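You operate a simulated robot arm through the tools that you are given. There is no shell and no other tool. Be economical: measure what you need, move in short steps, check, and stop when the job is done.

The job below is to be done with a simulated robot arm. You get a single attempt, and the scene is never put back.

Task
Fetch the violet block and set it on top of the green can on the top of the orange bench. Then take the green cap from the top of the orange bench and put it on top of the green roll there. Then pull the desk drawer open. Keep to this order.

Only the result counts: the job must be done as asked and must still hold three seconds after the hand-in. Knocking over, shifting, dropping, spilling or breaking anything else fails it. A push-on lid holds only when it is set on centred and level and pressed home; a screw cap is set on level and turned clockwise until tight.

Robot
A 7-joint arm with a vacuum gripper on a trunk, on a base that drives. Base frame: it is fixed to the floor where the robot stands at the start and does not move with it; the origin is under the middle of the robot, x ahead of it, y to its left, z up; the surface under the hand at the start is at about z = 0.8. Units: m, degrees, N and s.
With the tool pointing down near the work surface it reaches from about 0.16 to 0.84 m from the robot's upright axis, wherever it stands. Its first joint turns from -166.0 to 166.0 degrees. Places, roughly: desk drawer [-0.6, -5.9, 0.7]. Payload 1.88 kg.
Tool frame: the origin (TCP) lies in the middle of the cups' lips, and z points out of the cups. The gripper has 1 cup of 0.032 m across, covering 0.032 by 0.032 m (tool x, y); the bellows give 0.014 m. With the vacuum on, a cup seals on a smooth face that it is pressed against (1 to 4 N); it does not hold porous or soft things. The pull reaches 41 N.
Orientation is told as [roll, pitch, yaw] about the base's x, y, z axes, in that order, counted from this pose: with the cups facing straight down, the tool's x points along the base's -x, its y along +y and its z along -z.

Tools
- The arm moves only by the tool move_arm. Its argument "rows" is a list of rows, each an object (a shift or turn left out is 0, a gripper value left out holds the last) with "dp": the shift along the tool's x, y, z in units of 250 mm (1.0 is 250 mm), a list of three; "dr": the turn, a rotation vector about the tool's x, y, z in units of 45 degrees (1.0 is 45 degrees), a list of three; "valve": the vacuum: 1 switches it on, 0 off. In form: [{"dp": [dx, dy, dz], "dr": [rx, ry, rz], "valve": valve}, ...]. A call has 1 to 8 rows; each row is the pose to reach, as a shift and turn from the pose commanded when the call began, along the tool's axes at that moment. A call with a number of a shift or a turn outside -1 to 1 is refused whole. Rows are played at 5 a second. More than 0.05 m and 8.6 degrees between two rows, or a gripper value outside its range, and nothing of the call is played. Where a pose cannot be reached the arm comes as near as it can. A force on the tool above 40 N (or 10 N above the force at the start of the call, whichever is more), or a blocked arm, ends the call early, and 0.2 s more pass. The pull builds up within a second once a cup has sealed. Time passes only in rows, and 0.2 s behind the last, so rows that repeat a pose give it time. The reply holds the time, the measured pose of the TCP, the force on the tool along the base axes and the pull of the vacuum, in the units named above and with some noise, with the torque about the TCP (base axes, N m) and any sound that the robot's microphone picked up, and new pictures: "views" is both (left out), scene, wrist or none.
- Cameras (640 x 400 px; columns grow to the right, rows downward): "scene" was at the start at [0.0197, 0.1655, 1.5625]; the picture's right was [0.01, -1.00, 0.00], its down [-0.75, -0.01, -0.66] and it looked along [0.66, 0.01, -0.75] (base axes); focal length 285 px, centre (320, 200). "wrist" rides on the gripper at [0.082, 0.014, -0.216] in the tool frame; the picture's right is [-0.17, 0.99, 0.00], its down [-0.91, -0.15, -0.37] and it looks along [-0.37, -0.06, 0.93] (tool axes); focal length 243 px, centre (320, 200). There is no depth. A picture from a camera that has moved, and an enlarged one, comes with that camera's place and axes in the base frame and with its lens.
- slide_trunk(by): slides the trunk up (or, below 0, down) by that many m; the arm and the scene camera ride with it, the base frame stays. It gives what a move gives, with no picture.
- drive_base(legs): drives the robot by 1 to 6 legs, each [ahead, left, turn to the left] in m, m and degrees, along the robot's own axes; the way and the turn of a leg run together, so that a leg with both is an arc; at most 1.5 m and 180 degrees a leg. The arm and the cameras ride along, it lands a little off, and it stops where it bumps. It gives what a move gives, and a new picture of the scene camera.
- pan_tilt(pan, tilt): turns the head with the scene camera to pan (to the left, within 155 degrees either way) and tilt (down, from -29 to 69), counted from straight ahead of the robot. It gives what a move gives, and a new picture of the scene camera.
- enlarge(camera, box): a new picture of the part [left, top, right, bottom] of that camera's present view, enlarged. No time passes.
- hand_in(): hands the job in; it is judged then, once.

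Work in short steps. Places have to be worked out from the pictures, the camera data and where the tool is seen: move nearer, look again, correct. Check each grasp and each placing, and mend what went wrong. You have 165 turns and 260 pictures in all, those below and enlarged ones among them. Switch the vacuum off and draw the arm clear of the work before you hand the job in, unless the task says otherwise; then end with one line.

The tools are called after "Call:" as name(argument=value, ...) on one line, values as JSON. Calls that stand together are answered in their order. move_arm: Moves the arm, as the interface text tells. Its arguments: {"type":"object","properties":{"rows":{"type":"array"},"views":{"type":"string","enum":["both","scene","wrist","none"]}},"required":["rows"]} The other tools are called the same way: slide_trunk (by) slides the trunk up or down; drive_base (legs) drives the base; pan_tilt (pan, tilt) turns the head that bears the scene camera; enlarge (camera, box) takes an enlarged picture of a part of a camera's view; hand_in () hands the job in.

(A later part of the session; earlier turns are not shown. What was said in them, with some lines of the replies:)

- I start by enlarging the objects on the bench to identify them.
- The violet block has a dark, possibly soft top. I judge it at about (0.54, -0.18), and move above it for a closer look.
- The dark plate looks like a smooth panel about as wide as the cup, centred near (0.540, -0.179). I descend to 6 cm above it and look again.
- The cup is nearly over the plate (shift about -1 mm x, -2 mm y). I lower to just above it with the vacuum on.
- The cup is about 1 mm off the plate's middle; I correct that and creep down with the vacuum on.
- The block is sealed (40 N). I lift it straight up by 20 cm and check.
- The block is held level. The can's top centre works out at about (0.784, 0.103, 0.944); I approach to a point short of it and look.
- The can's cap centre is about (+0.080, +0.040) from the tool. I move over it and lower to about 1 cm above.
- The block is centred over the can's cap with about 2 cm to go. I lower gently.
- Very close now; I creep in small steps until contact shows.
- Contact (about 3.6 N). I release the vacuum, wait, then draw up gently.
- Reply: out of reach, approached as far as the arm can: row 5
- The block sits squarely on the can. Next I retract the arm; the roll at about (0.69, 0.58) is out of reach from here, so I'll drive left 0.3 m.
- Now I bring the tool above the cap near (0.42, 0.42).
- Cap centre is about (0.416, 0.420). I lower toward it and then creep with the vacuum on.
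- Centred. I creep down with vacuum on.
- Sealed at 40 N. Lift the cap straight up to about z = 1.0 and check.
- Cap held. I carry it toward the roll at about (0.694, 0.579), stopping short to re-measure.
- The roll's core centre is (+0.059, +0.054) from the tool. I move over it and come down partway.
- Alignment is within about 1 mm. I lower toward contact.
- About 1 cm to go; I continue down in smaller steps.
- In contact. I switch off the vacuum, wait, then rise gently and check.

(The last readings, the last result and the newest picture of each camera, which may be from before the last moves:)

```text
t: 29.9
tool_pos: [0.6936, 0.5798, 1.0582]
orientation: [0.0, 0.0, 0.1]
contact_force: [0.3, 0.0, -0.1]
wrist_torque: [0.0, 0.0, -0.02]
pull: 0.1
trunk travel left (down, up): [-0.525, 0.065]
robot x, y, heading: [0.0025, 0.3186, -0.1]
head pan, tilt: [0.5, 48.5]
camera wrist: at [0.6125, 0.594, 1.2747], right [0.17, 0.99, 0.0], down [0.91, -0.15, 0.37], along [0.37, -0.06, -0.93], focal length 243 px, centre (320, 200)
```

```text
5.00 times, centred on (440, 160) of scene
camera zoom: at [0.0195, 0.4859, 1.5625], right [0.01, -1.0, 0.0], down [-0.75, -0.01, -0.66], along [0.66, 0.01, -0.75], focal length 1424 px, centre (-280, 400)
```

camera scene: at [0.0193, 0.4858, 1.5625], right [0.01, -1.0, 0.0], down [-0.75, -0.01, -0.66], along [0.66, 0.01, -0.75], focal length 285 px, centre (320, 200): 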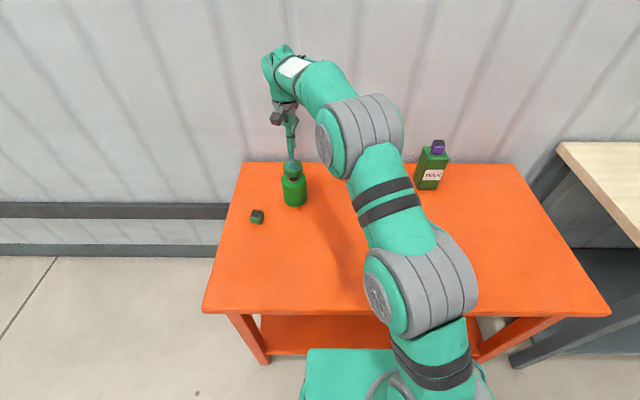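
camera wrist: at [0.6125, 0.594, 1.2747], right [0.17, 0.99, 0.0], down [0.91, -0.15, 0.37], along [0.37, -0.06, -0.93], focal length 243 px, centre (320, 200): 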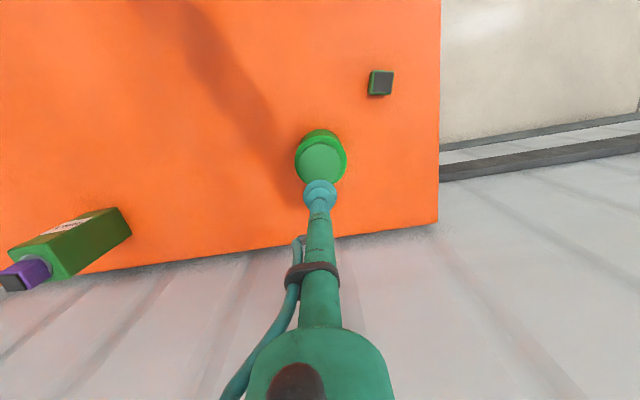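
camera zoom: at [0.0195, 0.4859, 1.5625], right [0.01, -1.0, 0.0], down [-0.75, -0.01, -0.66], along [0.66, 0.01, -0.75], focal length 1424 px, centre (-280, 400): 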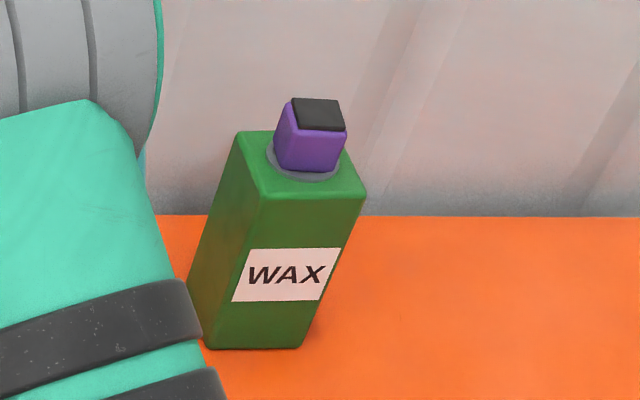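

Both placings are good. I retract the arm near the robot's front, then look toward the drawer at the right/behind.

Call:
move_arm(rows=[{"dp": [0.14, -0.125, -0.02]}, {"dp": [0.28, -0.25, -0.04]}, {"dp": [0.42, -0.375, -0.06]}, {"dp": [0.56, -0.5, -0.08]}, {"dp": [0.7, -0.625, -0.1]}, {"dp": [0.84, -0.75, -0.12]}, {"dp": [0.96, -0.875, -0.14]}, {"dp": [1.0, -1.0, -0.15]}], views="none")

Call:
pan_tilt(pan=-90, tilt=15)

Call:
pan_tilt(pan=-140, tilt=20)

```text
t: 31.7
tool_pos: [0.4443, 0.3284, 1.0959]
orientation: [-0.1, 0.0, 0.0]
contact_force: [0.3, -0.6, -0.5]
wrist_torque: [-0.01, -0.03, -0.01]
pull: 0.0
trunk travel left (down, up): [-0.525, 0.065]
robot x, y, heading: [0.0011, 0.3205, -0.2]
head pan, tilt: [0.5, 48.5]
```

```text
t: 33.4
tool_pos: [0.4443, 0.3289, 1.0948]
orientation: [-0.1, 0.0, 0.0]
contact_force: [-0.5, -0.2, 1.1]
wrist_torque: [-0.03, 0.04, 0.0]
pull: 0.1
trunk travel left (down, up): [-0.525, 0.065]
robot x, y, heading: [0.001, 0.3185, -0.2]
head pan, tilt: [-90.0, 15.0]
camera scene: at [-0.0587, 0.3918, 1.6142], right [-1.0, 0.0, 0.0], down [0.0, 0.26, -0.97], along [0.0, -0.97, -0.26], focal length 285 px, centre (320, 200)
```

scene: 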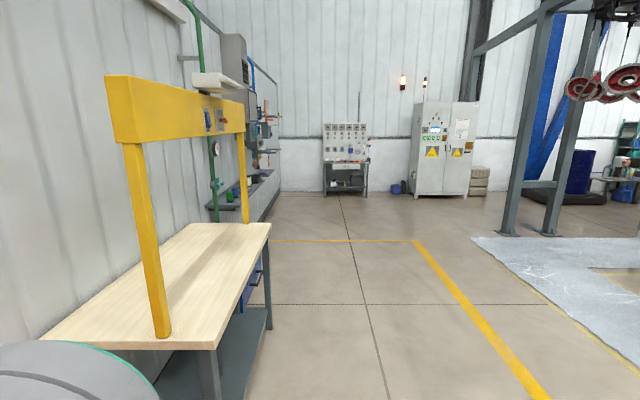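

```text
t: 34.6
tool_pos: [0.4447, 0.3298, 1.0954]
orientation: [0.0, -0.1, 0.1]
contact_force: [1.2, 0.9, 0.1]
wrist_torque: [-0.02, -0.01, 0.0]
pull: 0.1
trunk travel left (down, up): [-0.525, 0.065]
robot x, y, heading: [0.001, 0.3209, -0.1]
head pan, tilt: [-140.0, 20.0]
camera scene: at [-0.1301, 0.4253, 1.6061], right [-0.64, 0.77, 0.0], down [0.26, 0.22, -0.94], along [-0.72, -0.6, -0.34], focal length 285 px, centre (320, 200)
```

scene: 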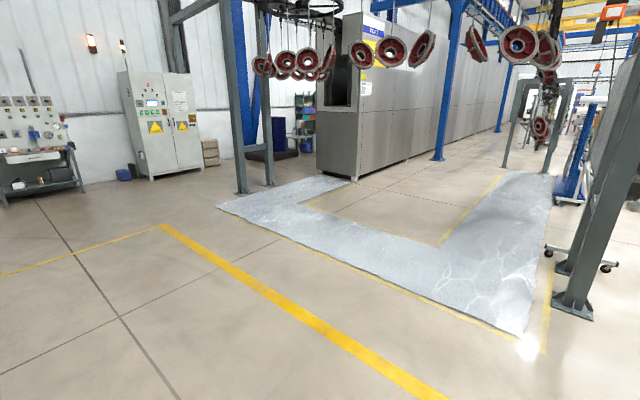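

The desk with the drawer should appear at column ~345 in the -90° view; I turn back and enlarge it.

Call:
pan_tilt(pan=-90, tilt=15)

Call:
enlarge(camera="scene", box=[305, 110, 385, 210])

```text
t: 35.8
tool_pos: [0.4448, 0.3288, 1.095]
orientation: [0.0, 0.1, -0.1]
contact_force: [-0.1, 1.0, -0.1]
wrist_torque: [-0.03, -0.01, 0.0]
pull: 0.0
trunk travel left (down, up): [-0.525, 0.065]
robot x, y, heading: [0.0034, 0.3163, 0.1]
head pan, tilt: [-90.0, 15.0]
camera scene: at [-0.0588, 0.3918, 1.6142], right [-1.0, 0.0, 0.0], down [0.0, 0.26, -0.97], along [0.0, -0.97, -0.26], focal length 285 px, centre (320, 200)
```

scene: 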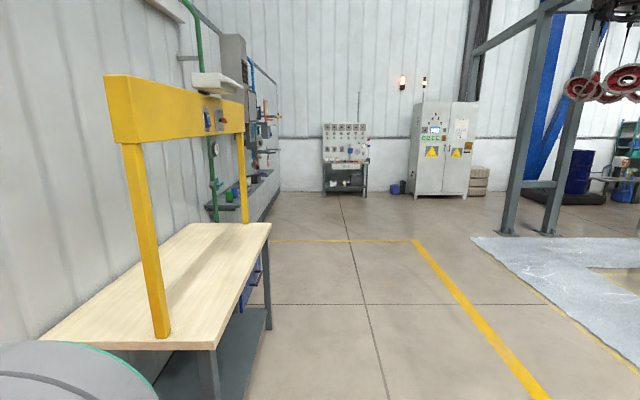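

```text
4.00 times, centred on (345, 160) of scene
camera zoom: at [-0.0588, 0.3918, 1.6142], right [-1.0, 0.0, 0.0], down [0.0, 0.26, -0.97], along [0.0, -0.97, -0.26], focal length 1139 px, centre (220, 360)
```

zoom: 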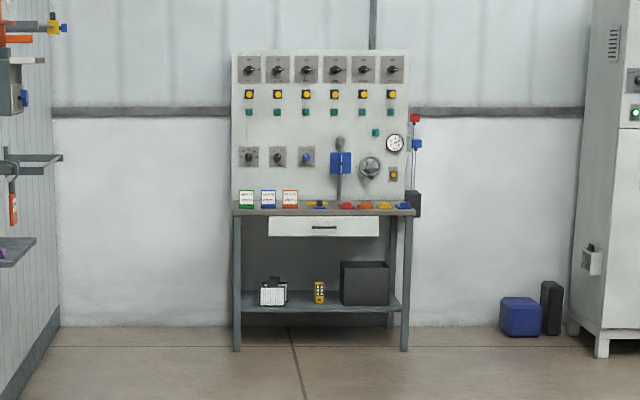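

The desk faces +y: white drawer front about 0.63 m wide at x≈-0.64, z≈0.65-0.75, y≈-5.85, with a dark bar handle. I back away from the bench, turn right and drive toward it, with the head ahead.

Call:
pan_tilt(pan=0, tilt=25)

Call:
drive_base(legs=[[-0.62, 0, 0], [0, 0, -90], [1.5, 0, 0], [1.5, 0, 0]])

```text
t: 37.4
tool_pos: [0.4446, 0.3277, 1.0959]
orientation: [0.0, 0.1, -0.1]
contact_force: [-0.7, 0.7, 0.2]
wrist_torque: [-0.02, -0.01, -0.03]
pull: 0.0
trunk travel left (down, up): [-0.525, 0.065]
robot x, y, heading: [-0.0001, 0.3196, 0.0]
head pan, tilt: [0.0, 25.0]
camera scene: at [0.0333, 0.4852, 1.598], right [0.0, -1.0, 0.0], down [-0.42, 0.0, -0.91], along [0.91, 0.0, -0.42], focal length 285 px, centre (320, 200)
```

scene: 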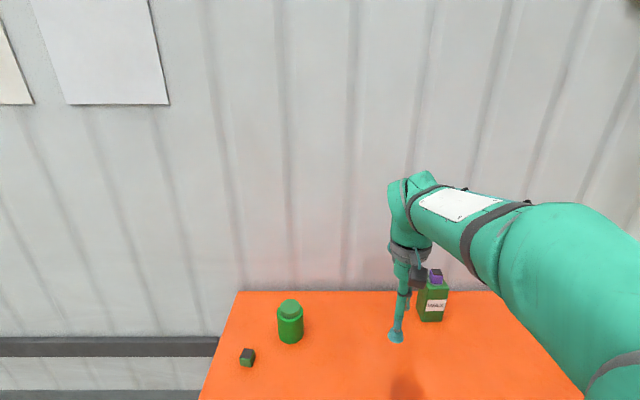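

```text
t: 58.7
tool_pos: [-0.5978, -3.1163, 1.0958]
orientation: [0.0, 0.0, -89.5]
contact_force: [-0.4, 0.4, 0.0]
wrist_torque: [-0.01, 0.01, 0.0]
pull: 0.1
trunk travel left (down, up): [-0.525, 0.065]
robot x, y, heading: [-0.608, -2.6691, -89.4]
head pan, tilt: [0.0, 25.0]
camera scene: at [-0.445, -2.7018, 1.598], right [-1.0, -0.01, 0.0], down [0.0, 0.42, -0.91], along [0.01, -0.91, -0.42], focal length 285 px, centre (320, 200)
```

scene: 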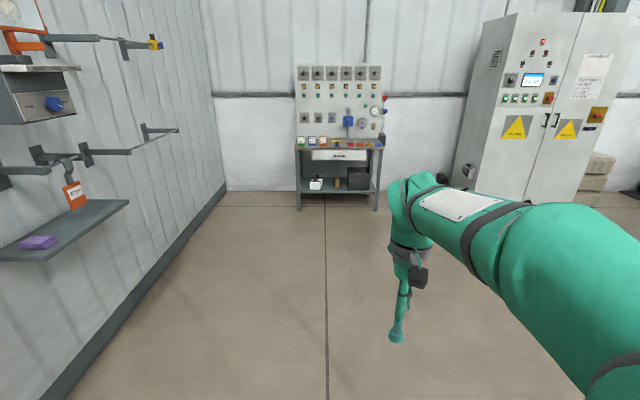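

Clear path. I drive on to about y=-4.85 and look again.

Call:
drive_base(legs=[[1.1, 0, -0.6], [1.05, 0, 0]])

Call:
enlarge(camera="scene", box=[220, 150, 420, 290])

```text
t: 69.4
tool_pos: [-0.5928, -5.2672, 1.0957]
orientation: [0.0, 0.1, -89.9]
contact_force: [-0.1, 0.2, 0.3]
wrist_torque: [0.0, 0.01, -0.01]
pull: 0.2
trunk travel left (down, up): [-0.525, 0.065]
robot x, y, heading: [-0.6012, -4.8208, -89.9]
head pan, tilt: [0.0, 25.0]
camera scene: at [-0.4363, -4.853, 1.598], right [-1.0, 0.0, 0.0], down [0.0, 0.42, -0.91], along [0.0, -0.91, -0.42], focal length 285 px, centre (320, 200)
```

scene: 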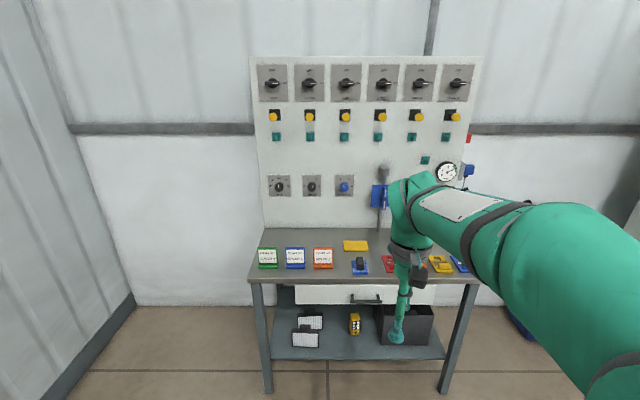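

```text
2.86 times, centred on (320, 220) of scene
camera zoom: at [-0.4363, -4.853, 1.598], right [-1.0, 0.0, 0.0], down [0.0, 0.42, -0.91], along [0.0, -0.91, -0.42], focal length 814 px, centre (320, 143)
```

zoom: 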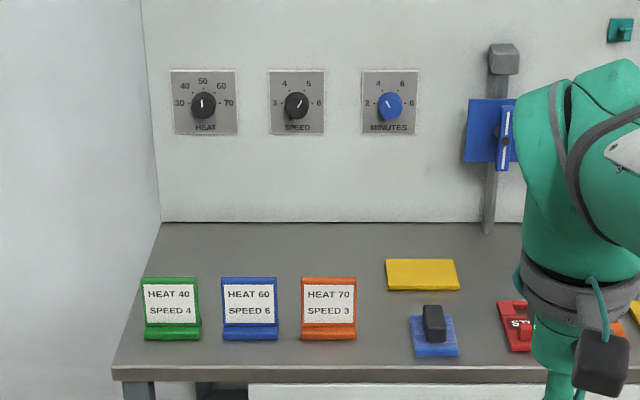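

Desk front is near y≈-5.77, drawer face around y≈-5.80, z≈0.66–0.75. I begin to swing the tool to point forward (turn about tool y by -90°), moving it forward at the same time.

Call:
move_arm(rows=[{"dp": [-0.12, 0, 0], "dr": [0, -0.17, 0]}, {"dp": [-0.24, 0, 0], "dr": [0, -0.34, 0]}, {"dp": [-0.36, 0, 0], "dr": [0, -0.51, 0]}, {"dp": [-0.48, 0, 0], "dr": [0, -0.68, 0]}, {"dp": [-0.56, 0, 0], "dr": [0, -0.85, 0]}, {"dp": [-0.64, 0, 0], "dr": [0, -1.0, 0]}], views="both")

```text
t: 70.8
tool_pos: [-0.5928, -5.4263, 1.0962]
orientation: [0.2, -45.0, -89.9]
contact_force: [-1.1, -0.2, 0.3]
wrist_torque: [0.04, -0.01, 0.01]
pull: 0.0
trunk travel left (down, up): [-0.525, 0.065]
robot x, y, heading: [-0.6017, -4.8209, -89.9]
head pan, tilt: [0.0, 25.0]
camera scene: at [-0.4363, -4.853, 1.598], right [-1.0, 0.0, 0.0], down [0.0, 0.42, -0.91], along [0.0, -0.91, -0.42], focal length 285 px, centre (320, 200)
camera wrist: at [-0.5786, -5.2141, 1.1901], right [0.99, -0.11, 0.12], down [-0.15, -0.38, 0.91], along [-0.06, -0.92, -0.39], focal length 243 px, centre (320, 200)
```

scene: 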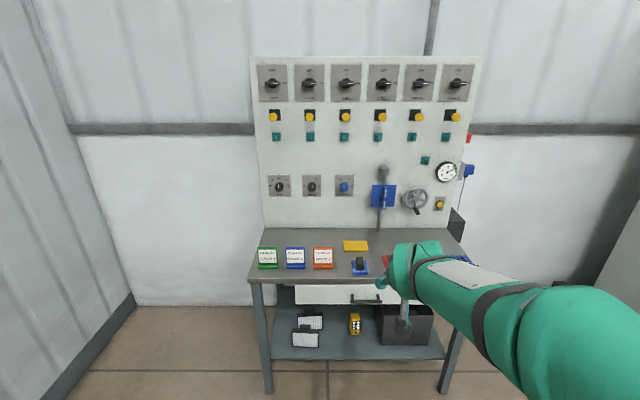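
wrist: 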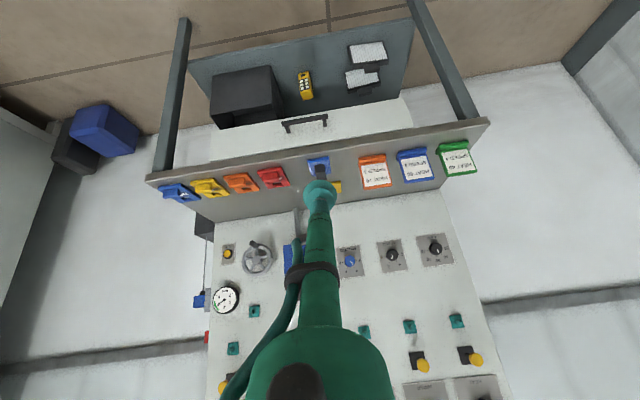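

Now I lower the trunk so that the shoulder is nearer the drawer's height.

Call:
slide_trunk(by=-0.3)

Call:
move_arm(rows=[{"dr": [0, -0.17, 0]}, {"dr": [0, -0.34, 0]}, {"dr": [0, -0.51, 0]}, {"dr": [0, -0.68, 0]}, {"dr": [0, -0.85, 0]}, {"dr": [0, -1.0, 0]}], views="both")

```text
t: 73.8
tool_pos: [-0.5933, -5.4262, 0.796]
orientation: [0.0, -45.0, -89.8]
contact_force: [0.7, 0.1, -0.2]
wrist_torque: [0.02, -0.01, -0.01]
pull: 0.1
trunk travel left (down, up): [-0.225, 0.365]
robot x, y, heading: [-0.6001, -4.8213, -89.8]
head pan, tilt: [0.0, 25.0]
```

```text
t: 74.6
tool_pos: [-0.5989, -5.4645, 0.6995]
orientation: [-0.6, -51.0, -89.9]
contact_force: [-0.6, 0.2, -0.8]
wrist_torque: [-0.16, -0.01, 0.01]
pull: 0.1
out of reach, approached as far as the arm can: row 4
trunk travel left (down, up): [-0.225, 0.365]
robot x, y, heading: [-0.6021, -4.8224, -89.9]
head pan, tilt: [0.0, 25.0]
stopped in row 4: the arm was blocked; the commanded pose is now the measured one
camera scene: at [-0.4363, -4.8629, 1.2968], right [-1.0, 0.0, 0.0], down [0.0, 0.43, -0.9], along [0.0, -0.9, -0.43], focal length 285 px, centre (320, 200)
camera wrist: at [-0.5826, -5.2443, 0.7719], right [0.99, -0.11, 0.12], down [-0.15, -0.29, 0.95], along [-0.07, -0.95, -0.3], focal length 243 px, centre (320, 200)
```

scene: 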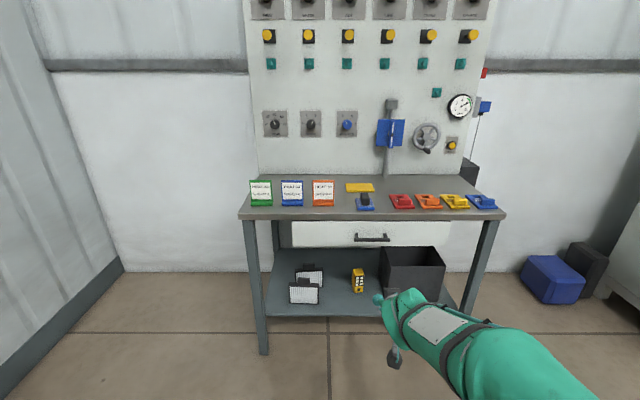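
wrist: 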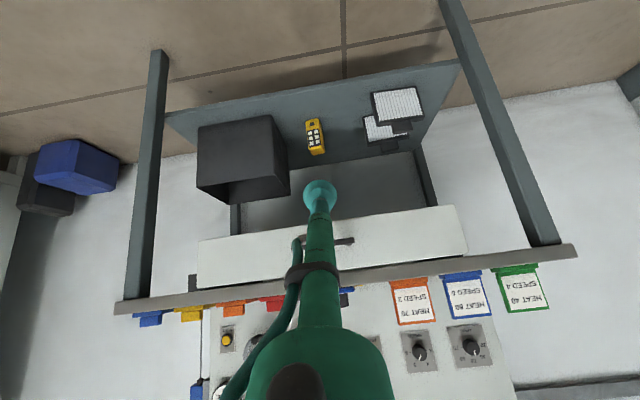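

The wrist is blocked with the arm this folded; I extend forward and slightly up so the forearm flattens, then try turning further.

Call:
move_arm(rows=[{"dp": [-0.13, 0, 0.1]}, {"dp": [-0.26, 0, 0.2]}, {"dp": [-0.4, 0, 0.3]}, {"dp": [-0.53, 0, 0.4]}, {"dp": [-0.66, 0, 0.5]}], views="none")

Call:
move_arm(rows=[{"dr": [0, -0.15, 0]}, {"dr": [0, -0.3, 0]}, {"dr": [0, -0.45, 0]}, {"dr": [0, -0.6, 0]}, {"dr": [0, -0.75, 0]}, {"dr": [0, -0.87, 0]}], views="both")

```text
t: 75.8
tool_pos: [-0.598, -5.6608, 0.7564]
orientation: [-0.6, -51.3, -89.8]
contact_force: [-0.1, -0.2, 0.4]
wrist_torque: [0.06, 0.01, 0.03]
pull: 0.2
trunk travel left (down, up): [-0.225, 0.365]
robot x, y, heading: [-0.5981, -4.8192, -89.6]
head pan, tilt: [0.0, 25.0]
```

```text
t: 77.2
tool_pos: [-0.5977, -5.6601, 0.7573]
orientation: [-146.4, -89.3, 56.2]
contact_force: [0.1, -1.1, 0.6]
wrist_torque: [0.09, 0.01, 0.01]
pull: 0.0
out of reach, approached as far as the arm can: row 3
trunk travel left (down, up): [-0.225, 0.365]
robot x, y, heading: [-0.6014, -4.8227, -89.8]
head pan, tilt: [0.0, 25.0]
camera scene: at [-0.4363, -4.853, 1.298], right [-1.0, 0.0, 0.0], down [0.0, 0.42, -0.91], along [0.0, -0.91, -0.42], focal length 285 px, centre (320, 200)
camera wrist: at [-0.5828, -5.4431, 0.6714], right [0.99, 0.0, 0.16], down [-0.15, 0.38, 0.91], along [-0.06, -0.92, 0.38], focal length 243 px, centre (320, 200)
```

scene: 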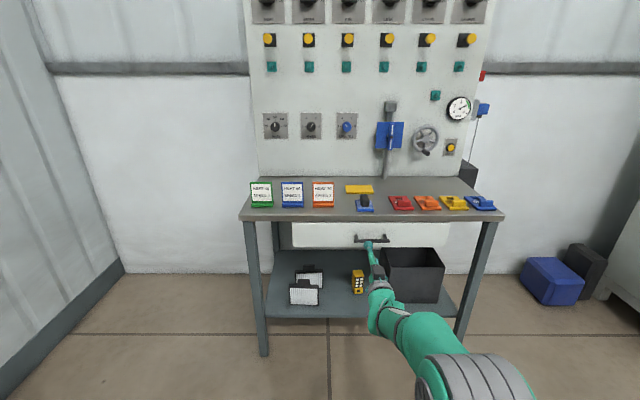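
wrist: 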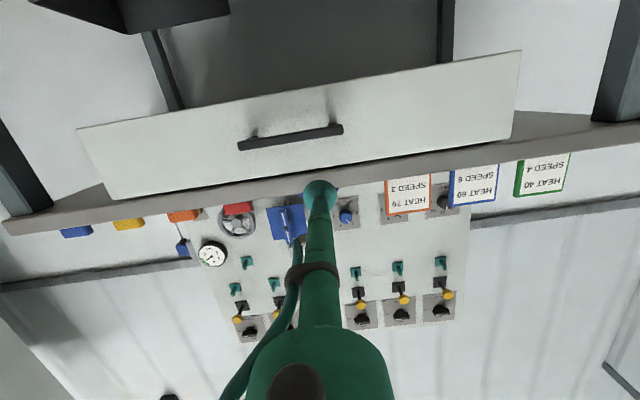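

The tool is now horizontal. Triangulating: handle at (-0.63, -5.78, 0.71), face about y≈-5.80, z 0.65–0.76, x -0.94…-0.33. I aim for the bare face left of the handle at x≈-0.49, z≈0.705, stopping about 4 cm short.

Call:
move_arm(rows=[{"dp": [0.07, 0.144, 0]}, {"dp": [0.14, 0.288, 0]}, {"dp": [0.2, 0.432, 0]}, {"dp": [0.2, 0.432, 0.14]}, {"dp": [0.2, 0.432, 0.28]}, {"dp": [0.2, 0.432, 0.38]}], views="both")

Call:
enlarge(camera="wrist", box=[220, 90, 420, 230])

Call:
enlarge(camera="scene", box=[280, 190, 460, 310])

```text
t: 78.6
tool_pos: [-0.4901, -5.7554, 0.7048]
orientation: [-140.2, -89.4, 50.2]
contact_force: [-0.2, -0.4, -0.2]
wrist_torque: [0.04, -0.03, 0.01]
pull: 0.0
trunk travel left (down, up): [-0.225, 0.365]
robot x, y, heading: [-0.602, -4.822, -89.6]
head pan, tilt: [0.0, 25.0]
camera scene: at [-0.4363, -4.853, 1.2979], right [-1.0, 0.0, 0.0], down [0.0, 0.42, -0.91], along [0.0, -0.91, -0.42], focal length 285 px, centre (320, 200)
camera wrist: at [-0.4753, -5.5385, 0.6207], right [0.99, 0.0, 0.16], down [-0.15, 0.38, 0.91], along [-0.06, -0.92, 0.38], focal length 243 px, centre (320, 200)
```

scene: 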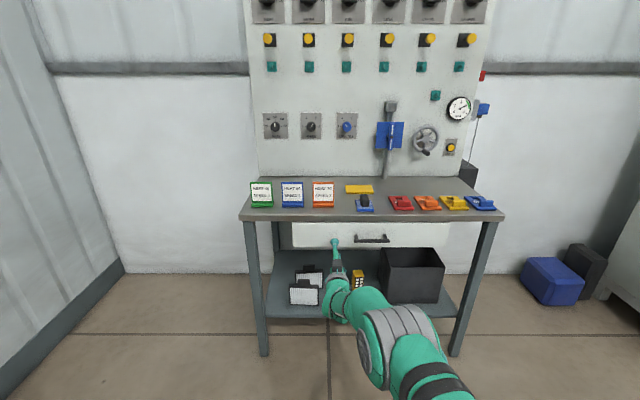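
wrist: 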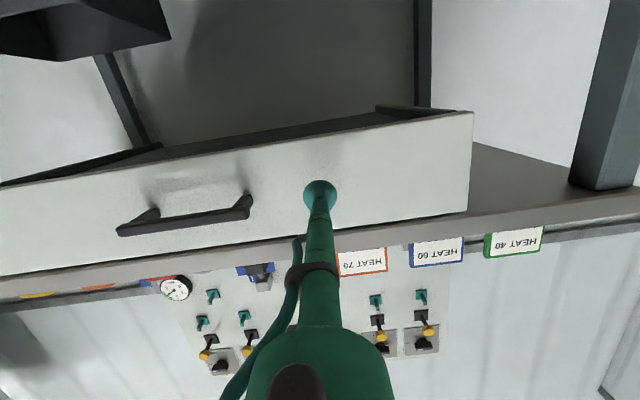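

```text
2.86 times, centred on (320, 160) of wrist
camera zoom: at [-0.4753, -5.5385, 0.6207], right [0.99, 0.0, 0.16], down [-0.15, 0.38, 0.91], along [-0.06, -0.92, 0.38], focal length 693 px, centre (320, 314)
```

zoom: 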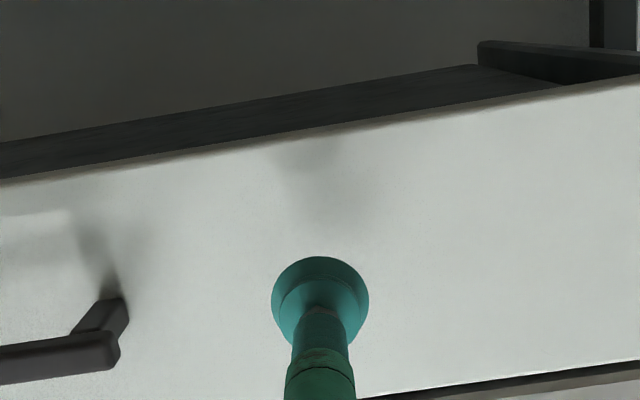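

```text
3.33 times, centred on (370, 250) of scene
camera zoom: at [-0.4363, -4.853, 1.2979], right [-1.0, 0.0, 0.0], down [0.0, 0.42, -0.91], along [0.0, -0.91, -0.42], focal length 949 px, centre (153, 33)
```

zoom: 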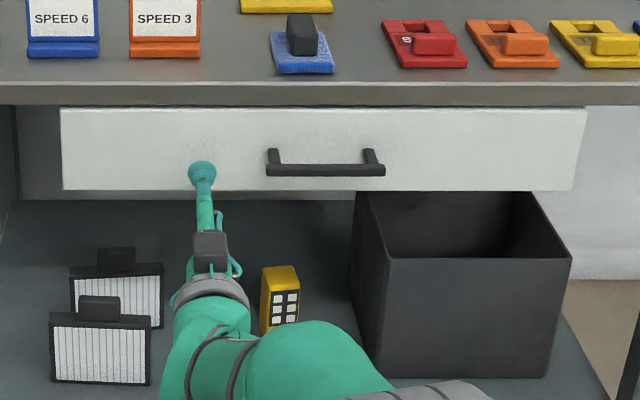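

The cup faces bare drawer front. I advance with vacuum on in small steps.

Call:
move_arm(rows=[{"dp": [0, 0, 0.05], "valve": 1}, {"dp": [0, 0, 0.1]}, {"dp": [0, 0, 0.112]}, {"dp": [0, 0, 0.124]}, {"dp": [0, 0, 0.136]}, {"dp": [0, 0, 0.148]}, {"dp": [0, 0, 0.16]}, {"dp": [0, 0, 0.16]}], views="none")

```text
t: 80.4
tool_pos: [-0.4898, -5.7941, 0.7079]
orientation: [-143.1, -89.3, 52.8]
contact_force: [-1.6, 21.2, 5.5]
wrist_torque: [0.3, -0.01, 0.15]
pull: 40.8
trunk travel left (down, up): [-0.225, 0.365]
robot x, y, heading: [-0.606, -4.8208, -90.0]
head pan, tilt: [0.0, 25.0]
```

Sealed (40.8 N). I back off the pressing and begin to pull gently.

Call:
move_arm(rows=[{"dp": [0, 0, -0.02]}, {"dp": [0, 0, -0.03]}, {"dp": [0, 0, -0.05]}, {"dp": [0, 0, -0.08]}, {"dp": [0, 0, -0.11]}, {"dp": [0, 0, -0.14]}, {"dp": [0, 0, -0.17]}, {"dp": [0, 0, -0.2]}], views="scene")

```text
t: 82.2
tool_pos: [-0.4901, -5.7444, 0.7077]
orientation: [-148.8, -89.4, 58.6]
contact_force: [-4.3, -0.5, 9.6]
wrist_torque: [0.29, -0.11, 0.1]
pull: 40.4
trunk travel left (down, up): [-0.225, 0.365]
robot x, y, heading: [-0.6017, -4.8241, -89.8]
head pan, tilt: [0.0, 25.0]
camera scene: at [-0.4367, -4.8523, 1.2981], right [-1.0, 0.0, 0.0], down [0.0, 0.42, -0.91], along [0.0, -0.91, -0.42], focal length 285 px, centre (320, 200)
```

scene: 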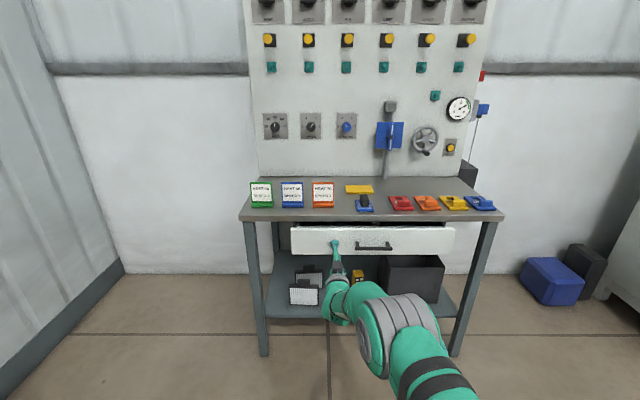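

The drawer is coming out. I continue pulling, easing the side forces slightly.

Call:
move_arm(rows=[{"dp": [-0.006, -0.003, -0.04]}, {"dp": [-0.01, -0.003, -0.08]}, {"dp": [-0.01, -0.003, -0.12]}, {"dp": [-0.01, -0.003, -0.16]}, {"dp": [-0.01, -0.003, -0.2]}, {"dp": [-0.01, -0.003, -0.24]}, {"dp": [-0.01, -0.003, -0.28]}, {"dp": [-0.01, -0.003, -0.32]}], views="none")

Call:
move_arm(rows=[{"dp": [0, 0, -0.04]}, {"dp": [0, 0, -0.08]}, {"dp": [0, 0, -0.12]}, {"dp": [0, 0, -0.16]}, {"dp": [0, 0, -0.2]}, {"dp": [0, 0, -0.24]}, {"dp": [0, 0, -0.28]}], views="scene")

```text
t: 84.0
tool_pos: [-0.49, -5.6655, 0.7069]
orientation: [-139.7, -89.3, 49.5]
contact_force: [-2.7, 0.7, 4.4]
wrist_torque: [0.13, -0.02, 0.16]
pull: 40.6
trunk travel left (down, up): [-0.225, 0.365]
robot x, y, heading: [-0.6006, -4.8233, -89.7]
head pan, tilt: [0.0, 25.0]
```

```text
t: 85.6
tool_pos: [-0.4899, -5.5962, 0.7076]
orientation: [-143.3, -89.4, 53.0]
contact_force: [-3.8, -0.4, 4.5]
wrist_torque: [0.13, 0.11, 0.11]
pull: 40.9
trunk travel left (down, up): [-0.225, 0.365]
robot x, y, heading: [-0.6018, -4.8228, -89.9]
head pan, tilt: [0.0, 25.0]
camera scene: at [-0.4366, -4.8527, 1.298], right [-1.0, 0.0, 0.0], down [0.0, 0.42, -0.91], along [0.0, -0.91, -0.42], focal length 285 px, centre (320, 200)
```

scene: 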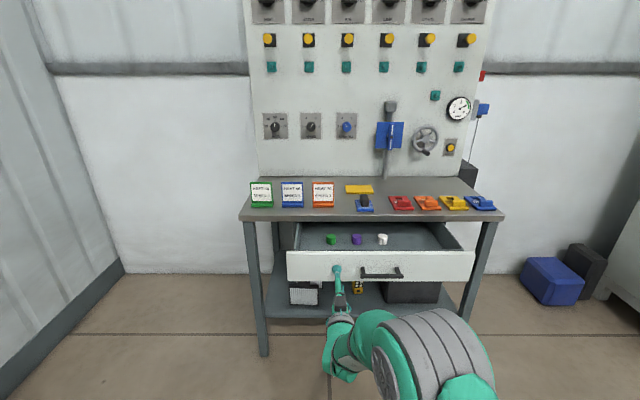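

Open 0.2 m. I pull a little further, watching for the end stop.

Call:
move_arm(rows=[{"dp": [0, -0.003, -0.04]}, {"dp": [0, -0.003, -0.08]}, {"dp": [0, -0.003, -0.12]}, {"dp": [0, -0.003, -0.16]}, {"dp": [0, -0.003, -0.2]}, {"dp": [0, -0.003, -0.24]}], views="scene")

```text
t: 87.0
tool_pos: [-0.4901, -5.5343, 0.7062]
orientation: [-141.7, -89.4, 51.4]
contact_force: [2.6, -0.1, 6.2]
wrist_torque: [0.18, 0.09, 0.04]
pull: 40.7
trunk travel left (down, up): [-0.225, 0.365]
robot x, y, heading: [-0.6036, -4.8283, -90.1]
head pan, tilt: [0.0, 25.0]
camera scene: at [-0.4362, -4.8527, 1.298], right [-1.0, 0.0, 0.0], down [0.0, 0.42, -0.91], along [0.0, -0.91, -0.42], focal length 285 px, centre (320, 200)
```

scene: 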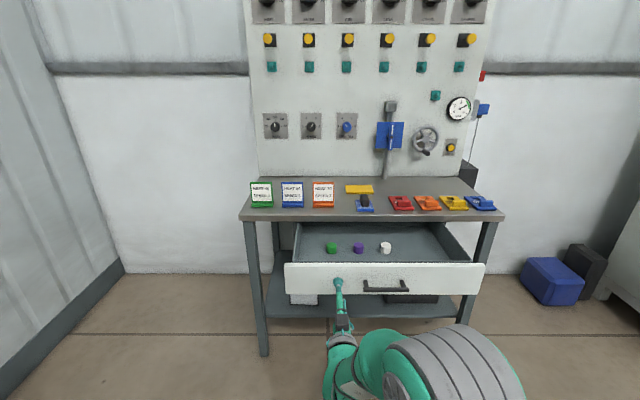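

The drawer is open about 0.26 m. I switch the vacuum off, wait, then back the cup away slightly.

Call:
move_arm(rows=[{"dp": [0, 0, 0], "valve": 0}, {"dp": [0, 0, 0]}, {"dp": [0, 0, 0]}, {"dp": [0, 0, 0]}, {"dp": [0, 0, -0.02]}, {"dp": [0, 0, -0.06]}, {"dp": [0, 0, -0.12]}], views="scene")

Call:
drive_base(legs=[[-0.4, 0, 0]])

```text
t: 88.6
tool_pos: [-0.4898, -5.5055, 0.7076]
orientation: [-138.1, -89.4, 47.9]
contact_force: [0.1, -0.2, 0.2]
wrist_torque: [-0.02, 0.0, 0.03]
pull: 0.1
trunk travel left (down, up): [-0.225, 0.365]
robot x, y, heading: [-0.6062, -4.825, -90.0]
head pan, tilt: [0.0, 25.0]
camera scene: at [-0.4363, -4.8533, 1.2979], right [-1.0, 0.0, 0.0], down [0.0, 0.42, -0.91], along [0.0, -0.91, -0.42], focal length 285 px, centre (320, 200)
```

scene: 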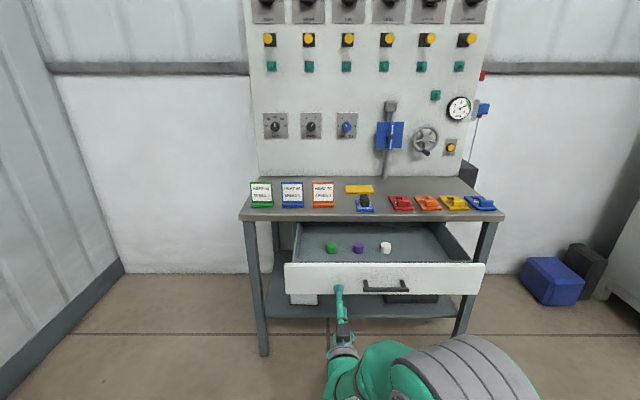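

```text
t: 91.1
tool_pos: [-0.4893, -5.1048, 0.7072]
orientation: [-139.7, -89.5, 49.6]
contact_force: [-0.1, -0.3, -0.3]
wrist_torque: [0.0, 0.02, -0.01]
pull: 0.1
trunk travel left (down, up): [-0.225, 0.365]
robot x, y, heading: [-0.6034, -4.4187, -89.5]
head pan, tilt: [0.0, 25.0]
camera scene: at [-0.4382, -4.4501, 1.298], right [-1.0, -0.01, 0.0], down [0.0, 0.42, -0.91], along [0.01, -0.91, -0.42], focal length 285 px, centre (320, 200)
```

scene: 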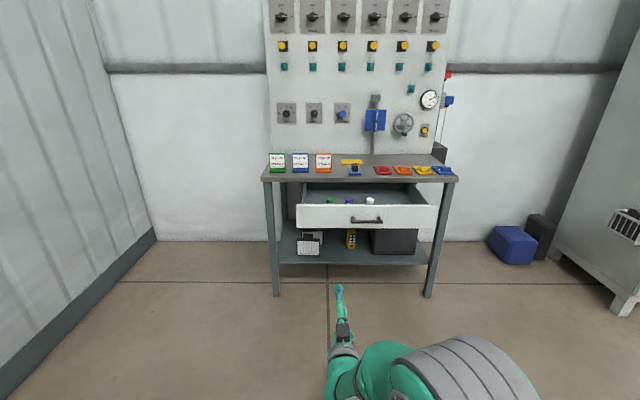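

The drawer stays open, the arm is clear and the vacuum is off, so I hand in.

Call:
hand_in()

```text
The job is handed in.
```

The violet block is on the green can, the green cap is on the green roll, and the desk drawer is pulled open about 0.26 m, done in that order with the vacuum off and the arm clear at hand-in.
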